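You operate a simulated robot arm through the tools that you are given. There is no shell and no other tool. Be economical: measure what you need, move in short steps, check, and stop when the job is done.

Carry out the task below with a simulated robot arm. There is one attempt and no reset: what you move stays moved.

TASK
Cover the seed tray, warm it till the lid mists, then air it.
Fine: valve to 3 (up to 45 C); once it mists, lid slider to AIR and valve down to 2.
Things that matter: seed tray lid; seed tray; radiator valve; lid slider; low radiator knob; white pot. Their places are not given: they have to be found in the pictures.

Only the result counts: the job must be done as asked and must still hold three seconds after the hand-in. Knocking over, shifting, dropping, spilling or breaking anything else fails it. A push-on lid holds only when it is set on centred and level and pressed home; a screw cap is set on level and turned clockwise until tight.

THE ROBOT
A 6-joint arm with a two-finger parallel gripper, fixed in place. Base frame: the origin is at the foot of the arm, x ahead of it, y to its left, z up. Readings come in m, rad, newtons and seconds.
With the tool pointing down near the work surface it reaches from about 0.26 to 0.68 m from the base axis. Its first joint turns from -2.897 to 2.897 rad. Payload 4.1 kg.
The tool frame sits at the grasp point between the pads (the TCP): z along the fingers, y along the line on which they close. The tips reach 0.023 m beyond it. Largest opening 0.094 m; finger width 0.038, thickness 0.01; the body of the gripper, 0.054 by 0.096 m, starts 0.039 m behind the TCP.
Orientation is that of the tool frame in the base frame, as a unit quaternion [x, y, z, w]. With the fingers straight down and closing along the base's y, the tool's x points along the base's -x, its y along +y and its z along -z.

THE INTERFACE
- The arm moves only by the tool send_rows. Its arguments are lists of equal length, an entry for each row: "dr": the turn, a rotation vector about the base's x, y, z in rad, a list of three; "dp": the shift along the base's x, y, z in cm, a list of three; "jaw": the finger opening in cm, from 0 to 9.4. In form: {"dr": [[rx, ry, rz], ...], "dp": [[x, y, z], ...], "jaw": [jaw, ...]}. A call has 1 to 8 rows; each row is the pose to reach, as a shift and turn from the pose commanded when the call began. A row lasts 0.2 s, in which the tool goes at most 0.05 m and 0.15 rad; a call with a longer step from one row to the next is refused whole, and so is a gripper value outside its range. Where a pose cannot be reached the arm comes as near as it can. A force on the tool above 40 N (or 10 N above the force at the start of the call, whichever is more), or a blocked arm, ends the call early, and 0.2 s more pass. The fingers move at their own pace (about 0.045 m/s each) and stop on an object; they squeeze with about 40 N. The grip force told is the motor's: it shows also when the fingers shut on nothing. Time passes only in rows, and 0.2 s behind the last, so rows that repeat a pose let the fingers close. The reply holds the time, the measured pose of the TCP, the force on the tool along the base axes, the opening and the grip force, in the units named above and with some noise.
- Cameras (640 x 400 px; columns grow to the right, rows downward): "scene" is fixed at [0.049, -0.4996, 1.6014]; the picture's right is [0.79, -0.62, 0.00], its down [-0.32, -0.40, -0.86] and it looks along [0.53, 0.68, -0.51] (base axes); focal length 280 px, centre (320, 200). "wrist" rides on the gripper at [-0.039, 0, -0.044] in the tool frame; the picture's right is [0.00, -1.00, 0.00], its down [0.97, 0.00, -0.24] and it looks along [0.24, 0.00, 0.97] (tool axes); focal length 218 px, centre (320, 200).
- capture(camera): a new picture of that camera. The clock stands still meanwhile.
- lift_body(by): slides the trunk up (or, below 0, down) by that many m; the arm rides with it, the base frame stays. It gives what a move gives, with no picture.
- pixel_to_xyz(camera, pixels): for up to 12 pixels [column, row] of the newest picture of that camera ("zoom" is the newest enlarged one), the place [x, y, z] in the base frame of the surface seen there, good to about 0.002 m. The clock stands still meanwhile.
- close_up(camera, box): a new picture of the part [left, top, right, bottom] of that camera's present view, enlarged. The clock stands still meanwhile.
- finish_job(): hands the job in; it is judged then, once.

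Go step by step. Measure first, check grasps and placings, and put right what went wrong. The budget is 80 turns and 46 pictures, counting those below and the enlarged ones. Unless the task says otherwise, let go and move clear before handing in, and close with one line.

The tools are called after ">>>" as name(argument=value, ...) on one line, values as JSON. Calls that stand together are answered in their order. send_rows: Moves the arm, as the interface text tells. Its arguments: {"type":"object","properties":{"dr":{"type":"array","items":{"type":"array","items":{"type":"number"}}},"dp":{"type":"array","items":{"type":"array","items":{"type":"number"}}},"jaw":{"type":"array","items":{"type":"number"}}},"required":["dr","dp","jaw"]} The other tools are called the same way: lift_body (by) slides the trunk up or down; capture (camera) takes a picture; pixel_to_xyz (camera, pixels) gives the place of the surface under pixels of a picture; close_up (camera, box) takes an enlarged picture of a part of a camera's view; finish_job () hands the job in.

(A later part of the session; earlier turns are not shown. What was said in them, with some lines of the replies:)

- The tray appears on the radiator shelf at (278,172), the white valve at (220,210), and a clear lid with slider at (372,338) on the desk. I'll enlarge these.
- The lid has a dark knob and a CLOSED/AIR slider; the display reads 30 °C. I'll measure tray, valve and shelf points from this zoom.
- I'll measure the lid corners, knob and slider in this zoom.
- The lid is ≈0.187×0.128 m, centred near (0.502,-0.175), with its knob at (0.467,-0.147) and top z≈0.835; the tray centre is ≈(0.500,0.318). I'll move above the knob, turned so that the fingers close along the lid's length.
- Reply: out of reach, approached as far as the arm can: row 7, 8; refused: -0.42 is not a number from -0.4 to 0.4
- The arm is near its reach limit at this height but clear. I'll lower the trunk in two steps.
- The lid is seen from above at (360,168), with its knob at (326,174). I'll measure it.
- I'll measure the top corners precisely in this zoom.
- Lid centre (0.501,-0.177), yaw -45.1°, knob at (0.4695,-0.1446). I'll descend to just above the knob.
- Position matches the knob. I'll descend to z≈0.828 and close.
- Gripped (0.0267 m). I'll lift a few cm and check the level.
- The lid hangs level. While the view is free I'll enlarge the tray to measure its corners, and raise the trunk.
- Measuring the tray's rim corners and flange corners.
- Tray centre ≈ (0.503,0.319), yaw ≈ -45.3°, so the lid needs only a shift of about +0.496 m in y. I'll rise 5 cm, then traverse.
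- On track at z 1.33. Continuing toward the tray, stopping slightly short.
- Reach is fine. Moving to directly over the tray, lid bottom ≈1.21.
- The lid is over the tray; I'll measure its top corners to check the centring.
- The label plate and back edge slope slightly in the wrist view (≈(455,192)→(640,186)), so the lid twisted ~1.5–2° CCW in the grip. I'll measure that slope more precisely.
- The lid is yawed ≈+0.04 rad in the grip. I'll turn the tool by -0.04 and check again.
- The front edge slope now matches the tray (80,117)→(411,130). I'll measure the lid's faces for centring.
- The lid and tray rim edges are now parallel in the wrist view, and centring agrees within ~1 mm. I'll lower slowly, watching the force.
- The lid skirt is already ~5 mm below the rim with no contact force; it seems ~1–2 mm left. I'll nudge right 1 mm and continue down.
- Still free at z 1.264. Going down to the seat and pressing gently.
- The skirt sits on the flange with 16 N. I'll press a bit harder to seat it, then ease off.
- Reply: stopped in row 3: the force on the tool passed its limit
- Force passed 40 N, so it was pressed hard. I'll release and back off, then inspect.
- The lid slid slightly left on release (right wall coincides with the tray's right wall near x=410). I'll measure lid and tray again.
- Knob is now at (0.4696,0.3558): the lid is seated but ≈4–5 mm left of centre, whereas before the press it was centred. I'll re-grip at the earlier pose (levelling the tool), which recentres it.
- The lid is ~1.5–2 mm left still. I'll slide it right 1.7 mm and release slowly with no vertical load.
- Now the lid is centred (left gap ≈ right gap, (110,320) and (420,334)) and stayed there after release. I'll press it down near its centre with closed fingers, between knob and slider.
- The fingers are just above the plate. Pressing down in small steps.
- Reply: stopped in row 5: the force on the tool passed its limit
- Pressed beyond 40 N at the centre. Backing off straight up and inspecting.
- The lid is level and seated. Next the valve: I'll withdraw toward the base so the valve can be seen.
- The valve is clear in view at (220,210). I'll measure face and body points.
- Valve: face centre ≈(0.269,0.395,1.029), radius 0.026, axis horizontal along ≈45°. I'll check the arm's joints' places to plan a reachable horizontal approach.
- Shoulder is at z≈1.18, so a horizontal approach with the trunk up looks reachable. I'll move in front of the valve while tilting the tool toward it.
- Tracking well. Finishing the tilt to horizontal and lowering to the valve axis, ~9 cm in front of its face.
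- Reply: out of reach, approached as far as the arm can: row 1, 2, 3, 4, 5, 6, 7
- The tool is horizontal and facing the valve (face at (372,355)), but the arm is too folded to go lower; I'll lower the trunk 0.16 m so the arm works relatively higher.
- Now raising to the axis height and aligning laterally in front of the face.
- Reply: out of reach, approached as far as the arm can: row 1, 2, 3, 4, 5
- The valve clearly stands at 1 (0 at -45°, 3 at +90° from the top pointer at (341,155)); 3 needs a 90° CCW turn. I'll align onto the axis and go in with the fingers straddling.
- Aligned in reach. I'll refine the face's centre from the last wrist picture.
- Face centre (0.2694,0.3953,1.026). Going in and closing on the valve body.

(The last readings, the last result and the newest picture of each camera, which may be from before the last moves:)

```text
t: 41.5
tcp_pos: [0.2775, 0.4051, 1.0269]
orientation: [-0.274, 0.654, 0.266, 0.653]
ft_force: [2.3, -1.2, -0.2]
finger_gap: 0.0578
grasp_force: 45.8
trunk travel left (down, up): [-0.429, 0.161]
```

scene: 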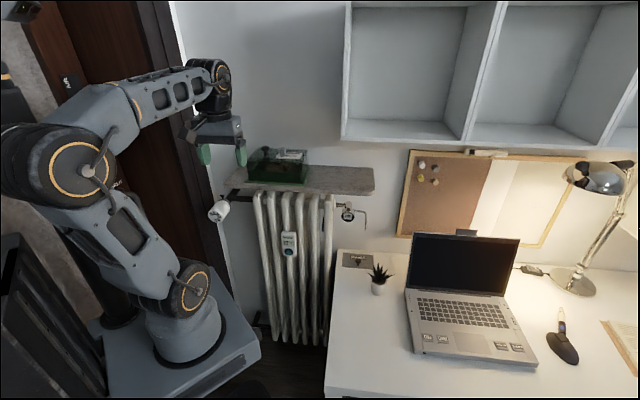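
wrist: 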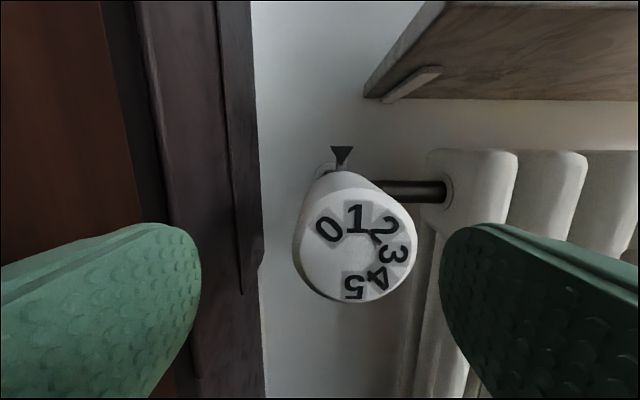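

Gripped (0.058 m). Turning the valve CCW in small steps.

>>> send_rows(dr=[[-0.07, -0.07, 0], [-0.14, -0.14, 0], [-0.21, -0.21, 0], [-0.28, -0.28, 0], [-0.37, -0.37, 0], [-0.46, -0.46, 0], [-0.555, -0.555, 0], [-0.555, -0.555, 0]], dp=[[0, 0, 0], [0, 0, 0], [0, 0, 0], [0, 0, 0], [0, 0, 0], [0, 0, 0], [0, 0, 0], [0, 0, 0]], jaw=[4, 4, 4, 4, 4, 4, 4, 4])

>>> capture(camera="wrist")

```text
t: 43.3
tcp_pos: [0.2782, 0.4066, 1.0265]
orientation: [-0.504, 0.498, -0.006, 0.705]
ft_force: [-17.4, -5.6, -18.2]
finger_gap: 0.0579
grasp_force: 44.6
trunk travel left (down, up): [-0.429, 0.161]
```

```text
12 pictures are left
```

wrist: 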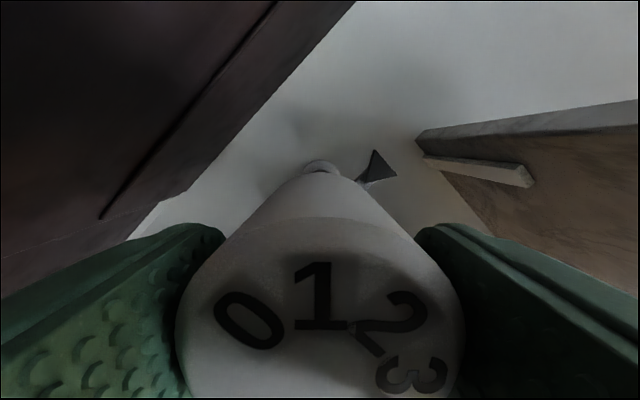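

The valve turned with the gripper (pointer now lines up with 2). Continuing another 45°.

>>> send_rows(dr=[[-0.09, -0.09, 0], [-0.18, -0.18, 0], [-0.27, -0.27, 0], [-0.36, -0.36, 0], [-0.46, -0.46, 0], [-0.555, -0.555, 0], [-0.555, -0.555, 0]], dp=[[0, 0, 0], [0, 0, 0], [0, 0, 0], [0, 0, 0], [0, 0, 0], [0, 0, 0], [0, 0, 0]], jaw=[4, 4, 4, 4, 4, 4, 4])

>>> capture(camera="wrist")

```text
t: 44.7
tcp_pos: [0.2772, 0.4063, 1.0254]
orientation: [0.655, -0.274, 0.268, -0.651]
ft_force: [-10.7, 0.8, -7.5]
finger_gap: 0.0578
grasp_force: 44.9
trunk travel left (down, up): [-0.429, 0.161]
stopped in row 7: the force on the tool passed its limit (the readings are from after the stop); the commanded pose is now the measured one
```

```text
11 pictures are left
```

wrist: 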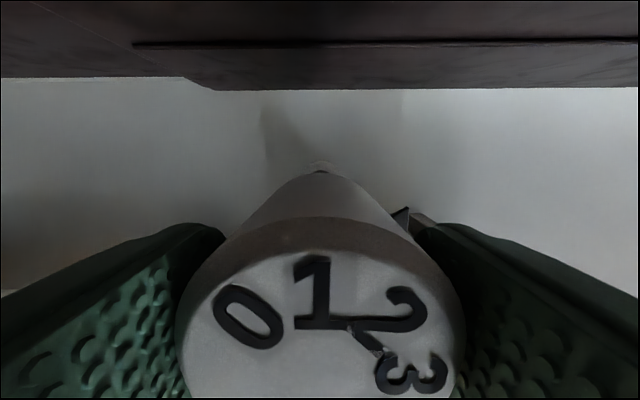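

The pointer now lies by the 3 (90° side). I'll hold here and let it warm, then look at lid and display.

>>> send_rows(dr=[[0, 0, 0], [0, 0, 0], [0, 0, 0], [0, 0, 0], [0, 0, 0], [0, 0, 0], [0, 0, 0], [0, 0, 0]], dp=[[0, 0, 0], [0, 0, 0], [0, 0, 0], [0, 0, 0], [0, 0, 0], [0, 0, 0], [0, 0, 0], [0, 0, 0]], jaw=[4, 4, 4, 4, 4, 4, 4, 4])

>>> close_up(camera="scene", box=[210, 140, 340, 260])

```text
t: 46.5
tcp_pos: [0.2758, 0.4069, 1.0245]
orientation: [0.655, -0.275, 0.268, -0.651]
ft_force: [-13.2, 0.5, -7.3]
finger_gap: 0.0579
grasp_force: 45.0
trunk travel left (down, up): [-0.429, 0.161]
```

```text
3.33 times, centred on (275, 200) of scene
```

zoom: 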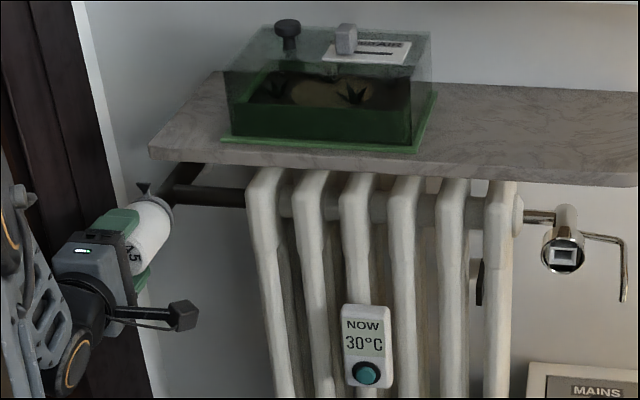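

Display still reads 30 °C only ~3 s after the turn; I'll wait longer.

>>> send_rows(dr=[[0, 0, 0], [0, 0, 0], [0, 0, 0], [0, 0, 0], [0, 0, 0], [0, 0, 0], [0, 0, 0], [0, 0, 0]], dp=[[0, 0, 0], [0, 0, 0], [0, 0, 0], [0, 0, 0], [0, 0, 0], [0, 0, 0], [0, 0, 0], [0, 0, 0]], jaw=[4, 4, 4, 4, 4, 4, 4, 4])

>>> send_rows(dr=[[0, 0, 0], [0, 0, 0], [0, 0, 0], [0, 0, 0], [0, 0, 0], [0, 0, 0], [0, 0, 0], [0, 0, 0]], dp=[[0, 0, 0], [0, 0, 0], [0, 0, 0], [0, 0, 0], [0, 0, 0], [0, 0, 0], [0, 0, 0], [0, 0, 0]], jaw=[4, 4, 4, 4, 4, 4, 4, 4])

>>> close_up(camera="scene", box=[210, 140, 340, 260])

```text
t: 48.3
tcp_pos: [0.2766, 0.4065, 1.0244]
orientation: [0.654, -0.274, 0.269, -0.651]
ft_force: [-14.3, 0.7, -8.9]
finger_gap: 0.0578
grasp_force: 45.0
trunk travel left (down, up): [-0.429, 0.161]
```

```text
t: 50.1
tcp_pos: [0.2776, 0.4063, 1.0256]
orientation: [0.654, -0.276, 0.269, -0.652]
ft_force: [-12.9, 0.4, -8.9]
finger_gap: 0.0578
grasp_force: 45.2
trunk travel left (down, up): [-0.429, 0.161]
```

```text
3.33 times, centred on (275, 200) of scene
```

zoom: 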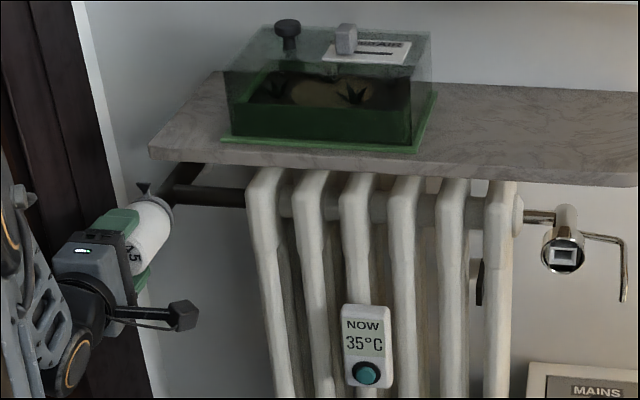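

35 °C and rising, no mist yet. Waiting longer before the next picture.

>>> send_rows(dr=[[0, 0, 0], [0, 0, 0], [0, 0, 0], [0, 0, 0], [0, 0, 0], [0, 0, 0], [0, 0, 0], [0, 0, 0]], dp=[[0, 0, 0], [0, 0, 0], [0, 0, 0], [0, 0, 0], [0, 0, 0], [0, 0, 0], [0, 0, 0], [0, 0, 0]], jaw=[4, 4, 4, 4, 4, 4, 4, 4])

>>> send_rows(dr=[[0, 0, 0], [0, 0, 0], [0, 0, 0], [0, 0, 0], [0, 0, 0], [0, 0, 0], [0, 0, 0], [0, 0, 0]], dp=[[0, 0, 0], [0, 0, 0], [0, 0, 0], [0, 0, 0], [0, 0, 0], [0, 0, 0], [0, 0, 0], [0, 0, 0]], jaw=[4, 4, 4, 4, 4, 4, 4, 4])

>>> send_rows(dr=[[0, 0, 0], [0, 0, 0], [0, 0, 0], [0, 0, 0], [0, 0, 0], [0, 0, 0], [0, 0, 0], [0, 0, 0]], dp=[[0, 0, 0], [0, 0, 0], [0, 0, 0], [0, 0, 0], [0, 0, 0], [0, 0, 0], [0, 0, 0], [0, 0, 0]], jaw=[4, 4, 4, 4, 4, 4, 4, 4])

>>> close_up(camera="scene", box=[210, 140, 340, 260])

```text
t: 51.9
tcp_pos: [0.278, 0.4058, 1.0236]
orientation: [0.654, -0.276, 0.268, -0.652]
ft_force: [-13.0, 0.0, -10.7]
finger_gap: 0.0579
grasp_force: 45.1
trunk travel left (down, up): [-0.429, 0.161]
```

```text
t: 53.7
tcp_pos: [0.2773, 0.4066, 1.0248]
orientation: [0.655, -0.275, 0.269, -0.65]
ft_force: [-14.1, 0.7, -10.4]
finger_gap: 0.0581
grasp_force: 44.7
trunk travel left (down, up): [-0.429, 0.161]
```

```text
t: 55.5
tcp_pos: [0.2767, 0.4069, 1.025]
orientation: [0.654, -0.275, 0.269, -0.652]
ft_force: [-12.8, 0.2, -9.7]
finger_gap: 0.0581
grasp_force: 44.5
trunk travel left (down, up): [-0.429, 0.161]
```

```text
3.33 times, centred on (275, 200) of scene
```

zoom: 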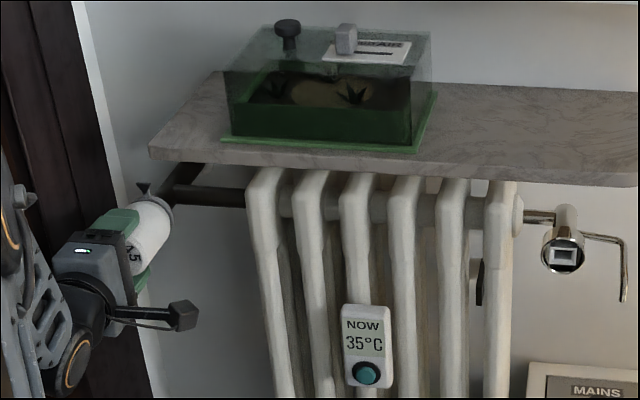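

Still 35 °C at 55 s. I'll wait further since heating is slow.

>>> send_rows(dr=[[0, 0, 0], [0, 0, 0], [0, 0, 0], [0, 0, 0], [0, 0, 0], [0, 0, 0], [0, 0, 0], [0, 0, 0]], dp=[[0, 0, 0], [0, 0, 0], [0, 0, 0], [0, 0, 0], [0, 0, 0], [0, 0, 0], [0, 0, 0], [0, 0, 0]], jaw=[4, 4, 4, 4, 4, 4, 4, 4])

>>> send_rows(dr=[[0, 0, 0], [0, 0, 0], [0, 0, 0], [0, 0, 0], [0, 0, 0], [0, 0, 0], [0, 0, 0], [0, 0, 0]], dp=[[0, 0, 0], [0, 0, 0], [0, 0, 0], [0, 0, 0], [0, 0, 0], [0, 0, 0], [0, 0, 0], [0, 0, 0]], jaw=[4, 4, 4, 4, 4, 4, 4, 4])

>>> send_rows(dr=[[0, 0, 0], [0, 0, 0], [0, 0, 0], [0, 0, 0], [0, 0, 0], [0, 0, 0], [0, 0, 0], [0, 0, 0]], dp=[[0, 0, 0], [0, 0, 0], [0, 0, 0], [0, 0, 0], [0, 0, 0], [0, 0, 0], [0, 0, 0], [0, 0, 0]], jaw=[4, 4, 4, 4, 4, 4, 4, 4])

>>> send_rows(dr=[[0, 0, 0], [0, 0, 0], [0, 0, 0], [0, 0, 0], [0, 0, 0], [0, 0, 0], [0, 0, 0], [0, 0, 0]], dp=[[0, 0, 0], [0, 0, 0], [0, 0, 0], [0, 0, 0], [0, 0, 0], [0, 0, 0], [0, 0, 0], [0, 0, 0]], jaw=[4, 4, 4, 4, 4, 4, 4, 4])

>>> close_up(camera="scene", box=[210, 140, 340, 260])

```text
t: 57.3
tcp_pos: [0.2769, 0.4058, 1.0252]
orientation: [0.654, -0.275, 0.268, -0.652]
ft_force: [-12.3, -0.5, -10.1]
finger_gap: 0.0579
grasp_force: 45.7
trunk travel left (down, up): [-0.429, 0.161]
```

```text
t: 59.1
tcp_pos: [0.2762, 0.4059, 1.0245]
orientation: [0.654, -0.275, 0.269, -0.651]
ft_force: [-12.6, -0.4, -9.6]
finger_gap: 0.0579
grasp_force: 45.3
trunk travel left (down, up): [-0.429, 0.161]
```

```text
t: 60.9
tcp_pos: [0.2778, 0.4062, 1.0255]
orientation: [0.654, -0.275, 0.269, -0.652]
ft_force: [-12.0, -1.0, -9.5]
finger_gap: 0.0579
grasp_force: 44.6
trunk travel left (down, up): [-0.429, 0.161]
```

```text
t: 62.7
tcp_pos: [0.277, 0.4059, 1.0261]
orientation: [0.654, -0.275, 0.268, -0.652]
ft_force: [-12.7, 1.0, -10.5]
finger_gap: 0.0577
grasp_force: 45.3
trunk travel left (down, up): [-0.429, 0.161]
```

```text
3.33 times, centred on (275, 200) of scene
```

zoom: 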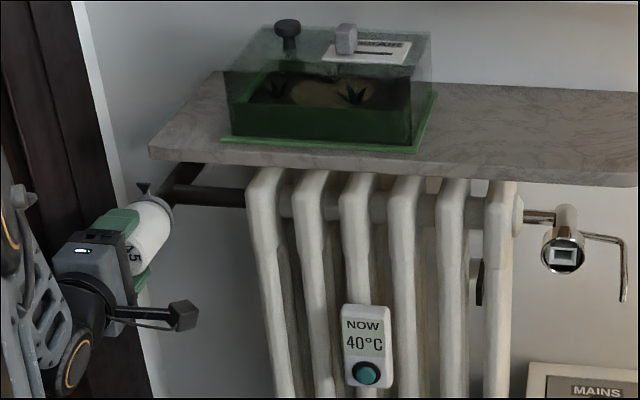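

40 °C now, still clear. It rises about 5 °C per ~8–10 s; waiting about 12 s more.

>>> send_rows(dr=[[0, 0, 0], [0, 0, 0], [0, 0, 0], [0, 0, 0], [0, 0, 0], [0, 0, 0], [0, 0, 0], [0, 0, 0]], dp=[[0, 0, 0], [0, 0, 0], [0, 0, 0], [0, 0, 0], [0, 0, 0], [0, 0, 0], [0, 0, 0], [0, 0, 0]], jaw=[4, 4, 4, 4, 4, 4, 4, 4])

>>> send_rows(dr=[[0, 0, 0], [0, 0, 0], [0, 0, 0], [0, 0, 0], [0, 0, 0], [0, 0, 0], [0, 0, 0], [0, 0, 0]], dp=[[0, 0, 0], [0, 0, 0], [0, 0, 0], [0, 0, 0], [0, 0, 0], [0, 0, 0], [0, 0, 0], [0, 0, 0]], jaw=[4, 4, 4, 4, 4, 4, 4, 4])

>>> send_rows(dr=[[0, 0, 0], [0, 0, 0], [0, 0, 0], [0, 0, 0], [0, 0, 0], [0, 0, 0], [0, 0, 0], [0, 0, 0]], dp=[[0, 0, 0], [0, 0, 0], [0, 0, 0], [0, 0, 0], [0, 0, 0], [0, 0, 0], [0, 0, 0], [0, 0, 0]], jaw=[4, 4, 4, 4, 4, 4, 4, 4])

>>> send_rows(dr=[[0, 0, 0], [0, 0, 0], [0, 0, 0], [0, 0, 0], [0, 0, 0], [0, 0, 0], [0, 0, 0], [0, 0, 0]], dp=[[0, 0, 0], [0, 0, 0], [0, 0, 0], [0, 0, 0], [0, 0, 0], [0, 0, 0], [0, 0, 0], [0, 0, 0]], jaw=[4, 4, 4, 4, 4, 4, 4, 4])

>>> send_rows(dr=[[0, 0, 0], [0, 0, 0], [0, 0, 0], [0, 0, 0], [0, 0, 0], [0, 0, 0], [0, 0, 0], [0, 0, 0]], dp=[[0, 0, 0], [0, 0, 0], [0, 0, 0], [0, 0, 0], [0, 0, 0], [0, 0, 0], [0, 0, 0], [0, 0, 0]], jaw=[4, 4, 4, 4, 4, 4, 4, 4])

>>> send_rows(dr=[[0, 0, 0], [0, 0, 0], [0, 0, 0], [0, 0, 0], [0, 0, 0], [0, 0, 0], [0, 0, 0], [0, 0, 0]], dp=[[0, 0, 0], [0, 0, 0], [0, 0, 0], [0, 0, 0], [0, 0, 0], [0, 0, 0], [0, 0, 0], [0, 0, 0]], jaw=[4, 4, 4, 4, 4, 4, 4, 4])

>>> send_rows(dr=[[0, 0, 0], [0, 0, 0], [0, 0, 0], [0, 0, 0], [0, 0, 0], [0, 0, 0], [0, 0, 0], [0, 0, 0]], dp=[[0, 0, 0], [0, 0, 0], [0, 0, 0], [0, 0, 0], [0, 0, 0], [0, 0, 0], [0, 0, 0], [0, 0, 0]], jaw=[4, 4, 4, 4, 4, 4, 4, 4])

>>> close_up(camera="scene", box=[210, 140, 340, 260])

```text
t: 64.5
tcp_pos: [0.2771, 0.4062, 1.0245]
orientation: [0.654, -0.274, 0.269, -0.652]
ft_force: [-12.3, -0.1, -9.5]
finger_gap: 0.0581
grasp_force: 44.6
trunk travel left (down, up): [-0.429, 0.161]
```

```text
t: 66.3
tcp_pos: [0.2775, 0.406, 1.0258]
orientation: [0.654, -0.275, 0.269, -0.651]
ft_force: [-10.9, 0.4, -9.9]
finger_gap: 0.0583
grasp_force: 45.1
trunk travel left (down, up): [-0.429, 0.161]
```

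```text
t: 68.1
tcp_pos: [0.2773, 0.4064, 1.0248]
orientation: [0.654, -0.275, 0.268, -0.652]
ft_force: [-10.8, 0.2, -8.8]
finger_gap: 0.0579
grasp_force: 45.0
trunk travel left (down, up): [-0.429, 0.161]
```

```text
t: 69.9
tcp_pos: [0.278, 0.4066, 1.0263]
orientation: [0.654, -0.275, 0.268, -0.651]
ft_force: [-11.9, 0.4, -9.2]
finger_gap: 0.0581
grasp_force: 45.5
trunk travel left (down, up): [-0.429, 0.161]
```

```text
t: 71.7
tcp_pos: [0.2767, 0.4061, 1.0253]
orientation: [0.654, -0.275, 0.268, -0.651]
ft_force: [-11.3, 1.2, -9.4]
finger_gap: 0.058
grasp_force: 44.9
trunk travel left (down, up): [-0.429, 0.161]
```

```text
t: 73.5
tcp_pos: [0.2763, 0.4059, 1.0254]
orientation: [0.654, -0.275, 0.268, -0.651]
ft_force: [-11.2, 0.0, -7.3]
finger_gap: 0.0577
grasp_force: 45.2
trunk travel left (down, up): [-0.429, 0.161]
```

```text
t: 75.3
tcp_pos: [0.2761, 0.406, 1.0237]
orientation: [0.654, -0.275, 0.269, -0.652]
ft_force: [-11.3, 1.0, -8.2]
finger_gap: 0.0576
grasp_force: 45.1
trunk travel left (down, up): [-0.429, 0.161]
```

```text
3.33 times, centred on (275, 200) of scene
```

zoom: 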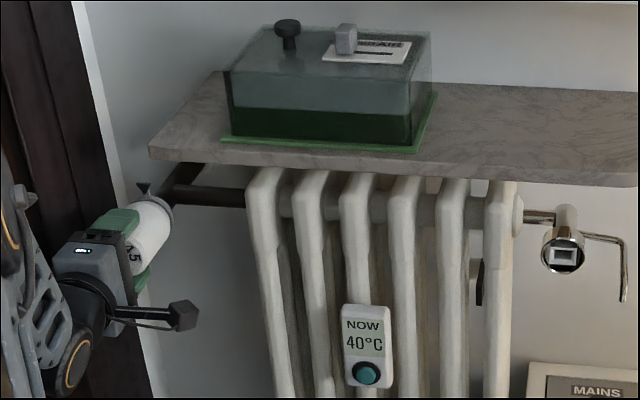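

The lid is misted at 40 °C. Since I'm holding the valve, I turn it back 45° clockwise to 2 now, then do the slider.

>>> send_rows(dr=[[0.09, 0.09, 0], [0.18, 0.18, 0], [0.27, 0.27, 0], [0.36, 0.36, 0], [0.46, 0.46, 0], [0.555, 0.555, 0], [0.555, 0.555, 0]], dp=[[0, 0, 0], [0, 0, 0], [0, 0, 0], [0, 0, 0], [0, 0, 0], [0, 0, 0], [0, 0, 0]], jaw=[4, 4, 4, 4, 4, 4, 4])

```text
t: 76.9
tcp_pos: [0.2773, 0.4056, 1.0253]
orientation: [-0.501, 0.502, 0.005, 0.705]
ft_force: [-10.7, 5.9, 4.9]
finger_gap: 0.0579
grasp_force: 45.1
trunk travel left (down, up): [-0.429, 0.161]
```

Valve turned to 2. Releasing, backing out and verifying with the wrist camera.

>>> send_rows(dr=[[0, 0, 0], [0, 0, 0], [0, 0, 0], [0, 0, 0], [0, 0, 0], [0, 0, 0], [0, 0, 0]], dp=[[0, 0, 0], [0, 0, 0], [0, 0, 0], [-1.2, -1.2, 0], [-2.4, -2.4, 0], [-3.3, -3.3, 0], [-3.3, -3.3, 0]], jaw=[6.5, 8, 8, 8, 8, 8, 8])

>>> capture(camera="wrist")

```text
t: 78.5
tcp_pos: [0.2449, 0.3734, 1.0247]
orientation: [-0.5, 0.503, 0.002, 0.705]
ft_force: [0.2, -0.2, 0.4]
finger_gap: 0.0799
grasp_force: 0.0
trunk travel left (down, up): [-0.429, 0.161]
```

```text
5 pictures are left
```

wrist: 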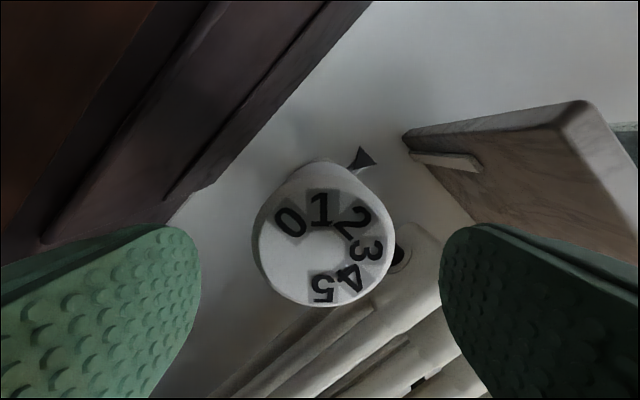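

The pointer now lines up with 2 (≈(363,160) toward digit 2). Rolling the tool back and raising the trunk.

>>> send_rows(dr=[[0.09, 0.09, 0], [0.18, 0.18, 0], [0.27, 0.27, 0], [0.36, 0.36, 0], [0.46, 0.46, 0], [0.555, 0.555, 0], [0.555, 0.555, 0]], dp=[[-0.3, -0.3, 0], [-0.5, -0.5, 0], [-0.5, -0.5, 0], [-0.5, -0.5, 0], [-0.5, -0.5, 0], [-0.5, -0.5, 0], [-0.5, -0.5, 0]], jaw=[8, 8, 8, 8, 8, 8, 8])

>>> lift_body(by=0.16)

```text
t: 80.1
tcp_pos: [0.2408, 0.3747, 1.0246]
orientation: [-0.271, 0.655, 0.275, 0.65]
ft_force: [0.6, 0.4, 0.3]
finger_gap: 0.0799
grasp_force: 0.0
out of reach, approached as far as the arm can: row 1, 2, 3, 4, 5, 6, 7
trunk travel left (down, up): [-0.429, 0.161]
```

```text
t: 81.9
tcp_pos: [0.2427, 0.3747, 1.1847]
orientation: [-0.27, 0.656, 0.275, 0.65]
ft_force: [0.2, -0.3, -0.6]
finger_gap: 0.0801
grasp_force: 0.1
trunk travel left (down, up): [-0.589, 0.001]
```

Now tilting the tool back down while rising.

>>> send_rows(dr=[[-0.1, 0.1, 0], [-0.2, 0.2, 0], [-0.3, 0.3, 0], [-0.4, 0.4, 0], [-0.5, 0.5, 0], [-0.6, 0.6, 0], [-0.7, 0.7, 0], [-0.8, 0.8, 0]], dp=[[0, 0, 2], [0, 0, 4.5], [0, 0, 7], [0, 0, 9.5], [0, 0, 12], [0, 0, 14.5], [0, 0, 16], [0, 0, 17]], jaw=[7, 5, 3, 1, 0, 0, 0, 0])

>>> send_rows(dr=[[-0.1, 0.1, 0], [-0.2, 0.2, 0], [-0.311, 0.311, 0], [-0.311, 0.311, 0]], dp=[[0, 0, 0], [0, 0, 0], [0, 0, 0], [0, 0, 0]], jaw=[0, 0, 0, 0])

```text
t: 83.7
tcp_pos: [0.2412, 0.3758, 1.3567]
orientation: [-0.372, 0.903, 0.086, 0.197]
ft_force: [0.2, 0.4, 0.2]
finger_gap: 0.0001
grasp_force: 40.3
trunk travel left (down, up): [-0.589, 0.001]
```

```text
refused: row 3 steps farther than a row can; nothing moved
```

Completing the tilt in smaller steps.

>>> send_rows(dr=[[-0.09, 0.09, 0], [-0.18, 0.18, 0], [-0.26, 0.26, 0], [-0.307, 0.303, 0], [-0.307, 0.303, 0]], dp=[[0, 0, 0], [0, 0, 0], [0, 0, 0], [0, 0, 0], [0, 0, 0]], jaw=[0, 0, 0, 0, 0])

>>> close_up(camera="scene", box=[240, 140, 320, 200])

```text
t: 84.9
tcp_pos: [0.2427, 0.3747, 1.3557]
orientation: [-0.379, 0.925, 0.002, 0.001]
ft_force: [-0.2, 0.2, -0.5]
finger_gap: 0.0
grasp_force: 40.1
trunk travel left (down, up): [-0.589, 0.001]
```

```text
6.67 times, centred on (280, 170) of scene
```

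zoom: 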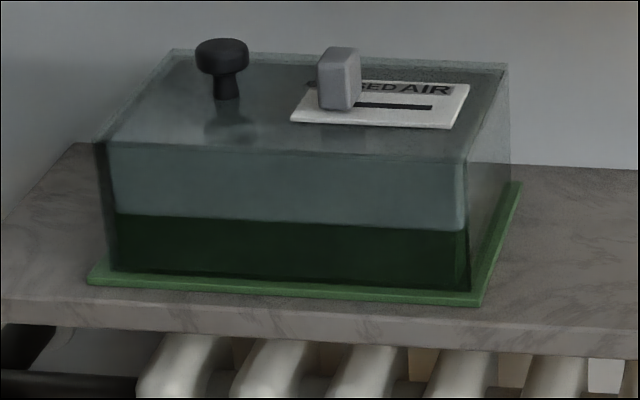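

The lid is misted, level and centred; slider is at CLOSED (340,80). Measuring slider, slot and knob.

>>> pixel_to_xyz(camera="zoom", pixels=[[222, 46], [226, 92], [340, 53], [337, 95], [322, 95], [354, 98], [330, 55], [356, 58], [430, 107], [300, 116], [448, 124], [360, 104]])

```text
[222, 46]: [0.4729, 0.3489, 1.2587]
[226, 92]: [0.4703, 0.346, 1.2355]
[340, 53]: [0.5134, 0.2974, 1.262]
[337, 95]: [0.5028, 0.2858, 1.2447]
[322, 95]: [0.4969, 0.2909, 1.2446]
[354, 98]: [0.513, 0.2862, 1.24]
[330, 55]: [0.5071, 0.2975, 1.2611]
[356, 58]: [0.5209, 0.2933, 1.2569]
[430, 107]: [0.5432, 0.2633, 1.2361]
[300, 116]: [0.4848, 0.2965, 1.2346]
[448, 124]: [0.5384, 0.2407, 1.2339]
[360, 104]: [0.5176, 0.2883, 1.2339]
```

Slider sits at ≈(0.513,0.305), slot running along (0.706,-0.708) to about (0.543,0.263). I'll move above the gap between knob and slider.

>>> send_rows(dr=[[0, 0, 0.01], [0, 0, 0.01], [0, 0, 0.01], [0, 0, 0.01], [0, 0, 0.01], [0, 0, 0.01], [0, 0, 0.01], [0, 0, 0.01]], dp=[[4.2, -0.9, 0], [8.4, -1.8, -0.5], [12.6, -2.7, -1], [16.8, -3.6, -1.5], [21, -4.4, -2], [25.3, -5.2, -2.5], [25.3, -5.2, -3.5], [25.3, -5.2, -3.5]], jaw=[0, 0, 0, 0, 0, 0, 0, 0])

>>> send_rows(dr=[[0, 0, 0], [0, 0, 0], [0, 0, 0], [0, 0, 0]], dp=[[0, 0, -2], [0, 0, -4], [0, 0, -5.5], [0, 0, -5.5]], jaw=[0, 0, 0, 0])

>>> close_up(camera="scene", box=[240, 130, 320, 190])

```text
t: 86.7
tcp_pos: [0.4973, 0.3209, 1.3194]
orientation: [-0.384, 0.923, 0.002, 0.001]
ft_force: [0.0, -0.2, -0.4]
finger_gap: 0.0
grasp_force: 40.1
trunk travel left (down, up): [-0.589, 0.001]
```

```text
t: 87.7
tcp_pos: [0.4966, 0.3224, 1.2659]
orientation: [-0.385, 0.923, 0.002, 0.001]
ft_force: [0.1, -0.1, -0.5]
finger_gap: 0.0001
grasp_force: 40.1
trunk travel left (down, up): [-0.589, 0.001]
```

```text
6.67 times, centred on (280, 160) of scene
```

zoom: 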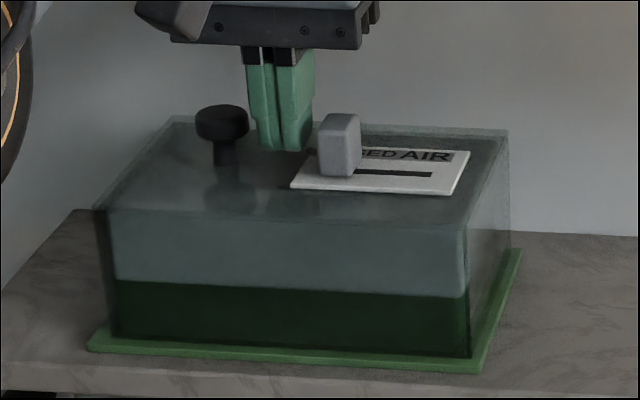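

The closed fingers are beside the slider. Pushing right along the slot in small steps.

>>> send_rows(dr=[[0, 0, 0], [0, 0, 0], [0, 0, 0], [0, 0, 0], [0, 0, 0], [0, 0, 0], [0, 0, 0], [0, 0, 0]], dp=[[0.4, -0.4, 0], [0.8, -0.8, 0], [1.2, -1.2, 0], [1.6, -1.6, 0], [2.0, -2.0, 0], [2.4, -2.4, 0], [2.7, -2.7, 0], [2.7, -2.7, 0]], jaw=[0, 0, 0, 0, 0, 0, 0, 0])

>>> close_up(camera="scene", box=[240, 130, 320, 190])

```text
t: 89.5
tcp_pos: [0.5227, 0.2957, 1.2647]
orientation: [-0.384, 0.923, 0.003, 0.001]
ft_force: [-0.9, -0.1, 0.5]
finger_gap: 0.0001
grasp_force: 40.5
trunk travel left (down, up): [-0.589, 0.001]
```

```text
6.67 times, centred on (280, 160) of scene
```

zoom: 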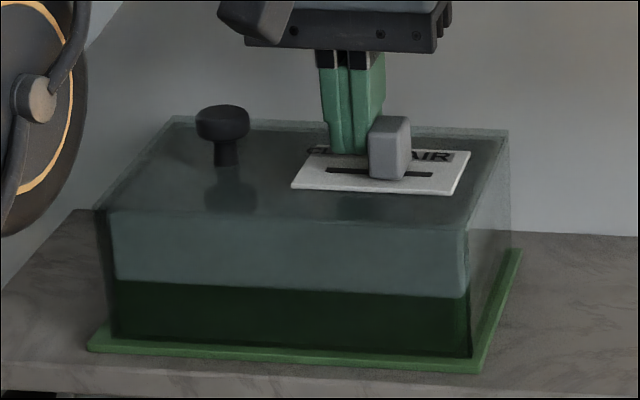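

The slider moved to mid-slot (now at (390,155)) and the lid stayed put. Continuing in small calls and watching the force.

>>> send_rows(dr=[[0, 0, 0], [0, 0, 0], [0, 0, 0], [0, 0, 0]], dp=[[0.25, -0.25, 0], [0.5, -0.5, 0], [0.7, -0.7, 0], [0.7, -0.7, 0]], jaw=[0, 0, 0, 0])

```text
t: 90.5
tcp_pos: [0.5278, 0.2886, 1.2652]
orientation: [-0.385, 0.923, 0.002, 0.0]
ft_force: [-1.1, 0.3, 1.3]
finger_gap: 0.0002
grasp_force: 39.7
trunk travel left (down, up): [-0.589, 0.001]
```

>>> send_rows(dr=[[0, 0, 0], [0, 0, 0], [0, 0, 0], [0, 0, 0]], dp=[[0.15, -0.15, 0], [0.3, -0.3, 0], [0.4, -0.4, 0], [0.4, -0.4, 0]], jaw=[0, 0, 0, 0])

```text
t: 91.5
tcp_pos: [0.5319, 0.284, 1.265]
orientation: [-0.385, 0.923, 0.002, 0.002]
ft_force: [-1.8, 0.7, 1.1]
finger_gap: 0.0
grasp_force: 39.5
trunk travel left (down, up): [-0.589, 0.001]
```

Force still only ~2 N. A little further until it resists.

>>> send_rows(dr=[[0, 0, 0], [0, 0, 0], [0, 0, 0]], dp=[[0.12, -0.12, 0], [0.24, -0.24, 0], [0.24, -0.24, 0]], jaw=[0, 0, 0])

>>> close_up(camera="scene", box=[240, 130, 320, 190])

```text
t: 92.3
tcp_pos: [0.5351, 0.2831, 1.2654]
orientation: [-0.385, 0.923, 0.003, 0.002]
ft_force: [-1.2, 1.1, -1.4]
finger_gap: 0.0
grasp_force: 39.6
trunk travel left (down, up): [-0.589, 0.001]
```

```text
6.67 times, centred on (280, 160) of scene
```

zoom: 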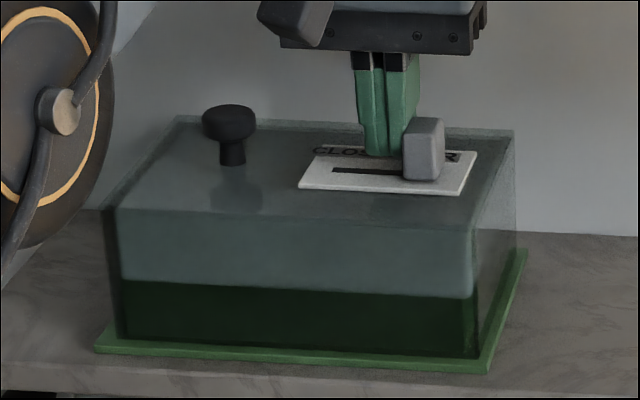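

The slider reached its AIR end stop (now at (423,150)); the last bit of push nudged lid and tray together by ~4 mm, still seated on the shelf. I'll back away from the slider and rise clear.

>>> send_rows(dr=[[0, 0, 0], [0, 0, 0], [0, 0, 0], [0, 0, 0], [0, 0, 0], [0, 0, 0]], dp=[[-0.3, 0.3, 0], [-0.6, 0.6, 0], [-0.6, 0.6, 3], [-0.6, 0.6, 6.5], [-4, -3, 8], [-8, -6, 8]], jaw=[0, 0, 0, 0, 0, 0])

>>> send_rows(dr=[[0, 0, 0], [0, 0, 0], [0, 0, 0], [0, 0, 0], [0, 0, 0]], dp=[[-3.5, -3, 0], [-7, -6, 0], [-10.5, -9, 0], [-14, -12, 0], [-17, -15, 0]], jaw=[0, 0, 0, 0, 0])

>>> close_up(camera="scene", box=[200, 135, 340, 260])

```text
refused: row 5 steps farther than a row can; nothing moved
```

```text
t: 93.5
tcp_pos: [0.3654, 0.1272, 1.2668]
orientation: [-0.384, 0.923, 0.003, 0.002]
ft_force: [-0.2, 0.7, -0.5]
finger_gap: 0.0
grasp_force: 39.9
trunk travel left (down, up): [-0.589, 0.001]
```

```text
3.20 times, centred on (270, 198) of scene
```

zoom: 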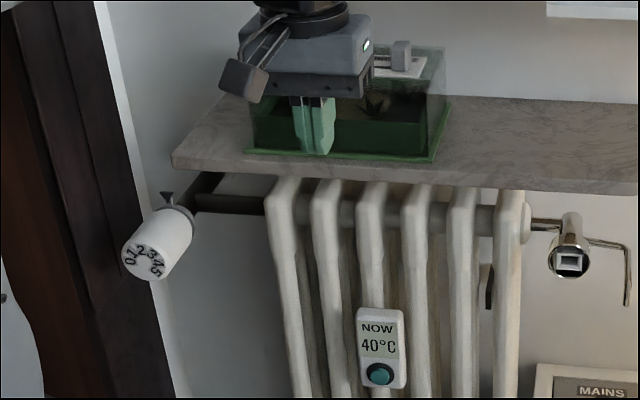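

The rise was refused but the withdrawal ran; the path was across the slot and met no force. Picture shows slider at the right end (402,55), lid on, mist clearing, valve at 2. I'll verify positions from this picture.

>>> pixel_to_xyz(camera="zoom", pixels=[[402, 46], [248, 153], [430, 160], [447, 103], [443, 52], [420, 62], [424, 105], [428, 75], [395, 75]])

>>> send_rows(dr=[[0, 0, 0], [0, 0, 0], [0, 0, 0]], dp=[[-2, -3, 2], [-5, -6, 4], [-5, -6, 4]], jaw=[0, 0, 0])

```text
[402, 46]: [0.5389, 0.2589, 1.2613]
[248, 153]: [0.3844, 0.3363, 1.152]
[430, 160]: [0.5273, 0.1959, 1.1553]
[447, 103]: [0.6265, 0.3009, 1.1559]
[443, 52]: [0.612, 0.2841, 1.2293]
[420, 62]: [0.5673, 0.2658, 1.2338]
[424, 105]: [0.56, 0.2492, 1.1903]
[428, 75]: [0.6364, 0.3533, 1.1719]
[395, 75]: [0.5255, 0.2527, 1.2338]
```

```text
t: 94.3
tcp_pos: [0.3138, 0.0683, 1.3057]
orientation: [-0.384, 0.923, 0.002, 0.001]
ft_force: [-0.1, 0.0, -1.0]
finger_gap: 0.0
grasp_force: 39.8
trunk travel left (down, up): [-0.589, 0.001]
```

The tray sits within about 2–4 mm of its original place, with the lid flat on it. The slider is at AIR, the valve is at 2 and the arm is clear, so I'm handing in.

>>> finish_job()

```text
The job is handed in.
```

I covered the tray, warmed it at valve 3 until the lid misted (display at 40 °C), then turned the valve down to 2 and moved the slider to AIR; I did the valve first because I was already holding it. Pushing the slider to its stop nudged the tray and lid a few millimetres along the shelf. In the last picture the lid was still seated and the mist was clearing.
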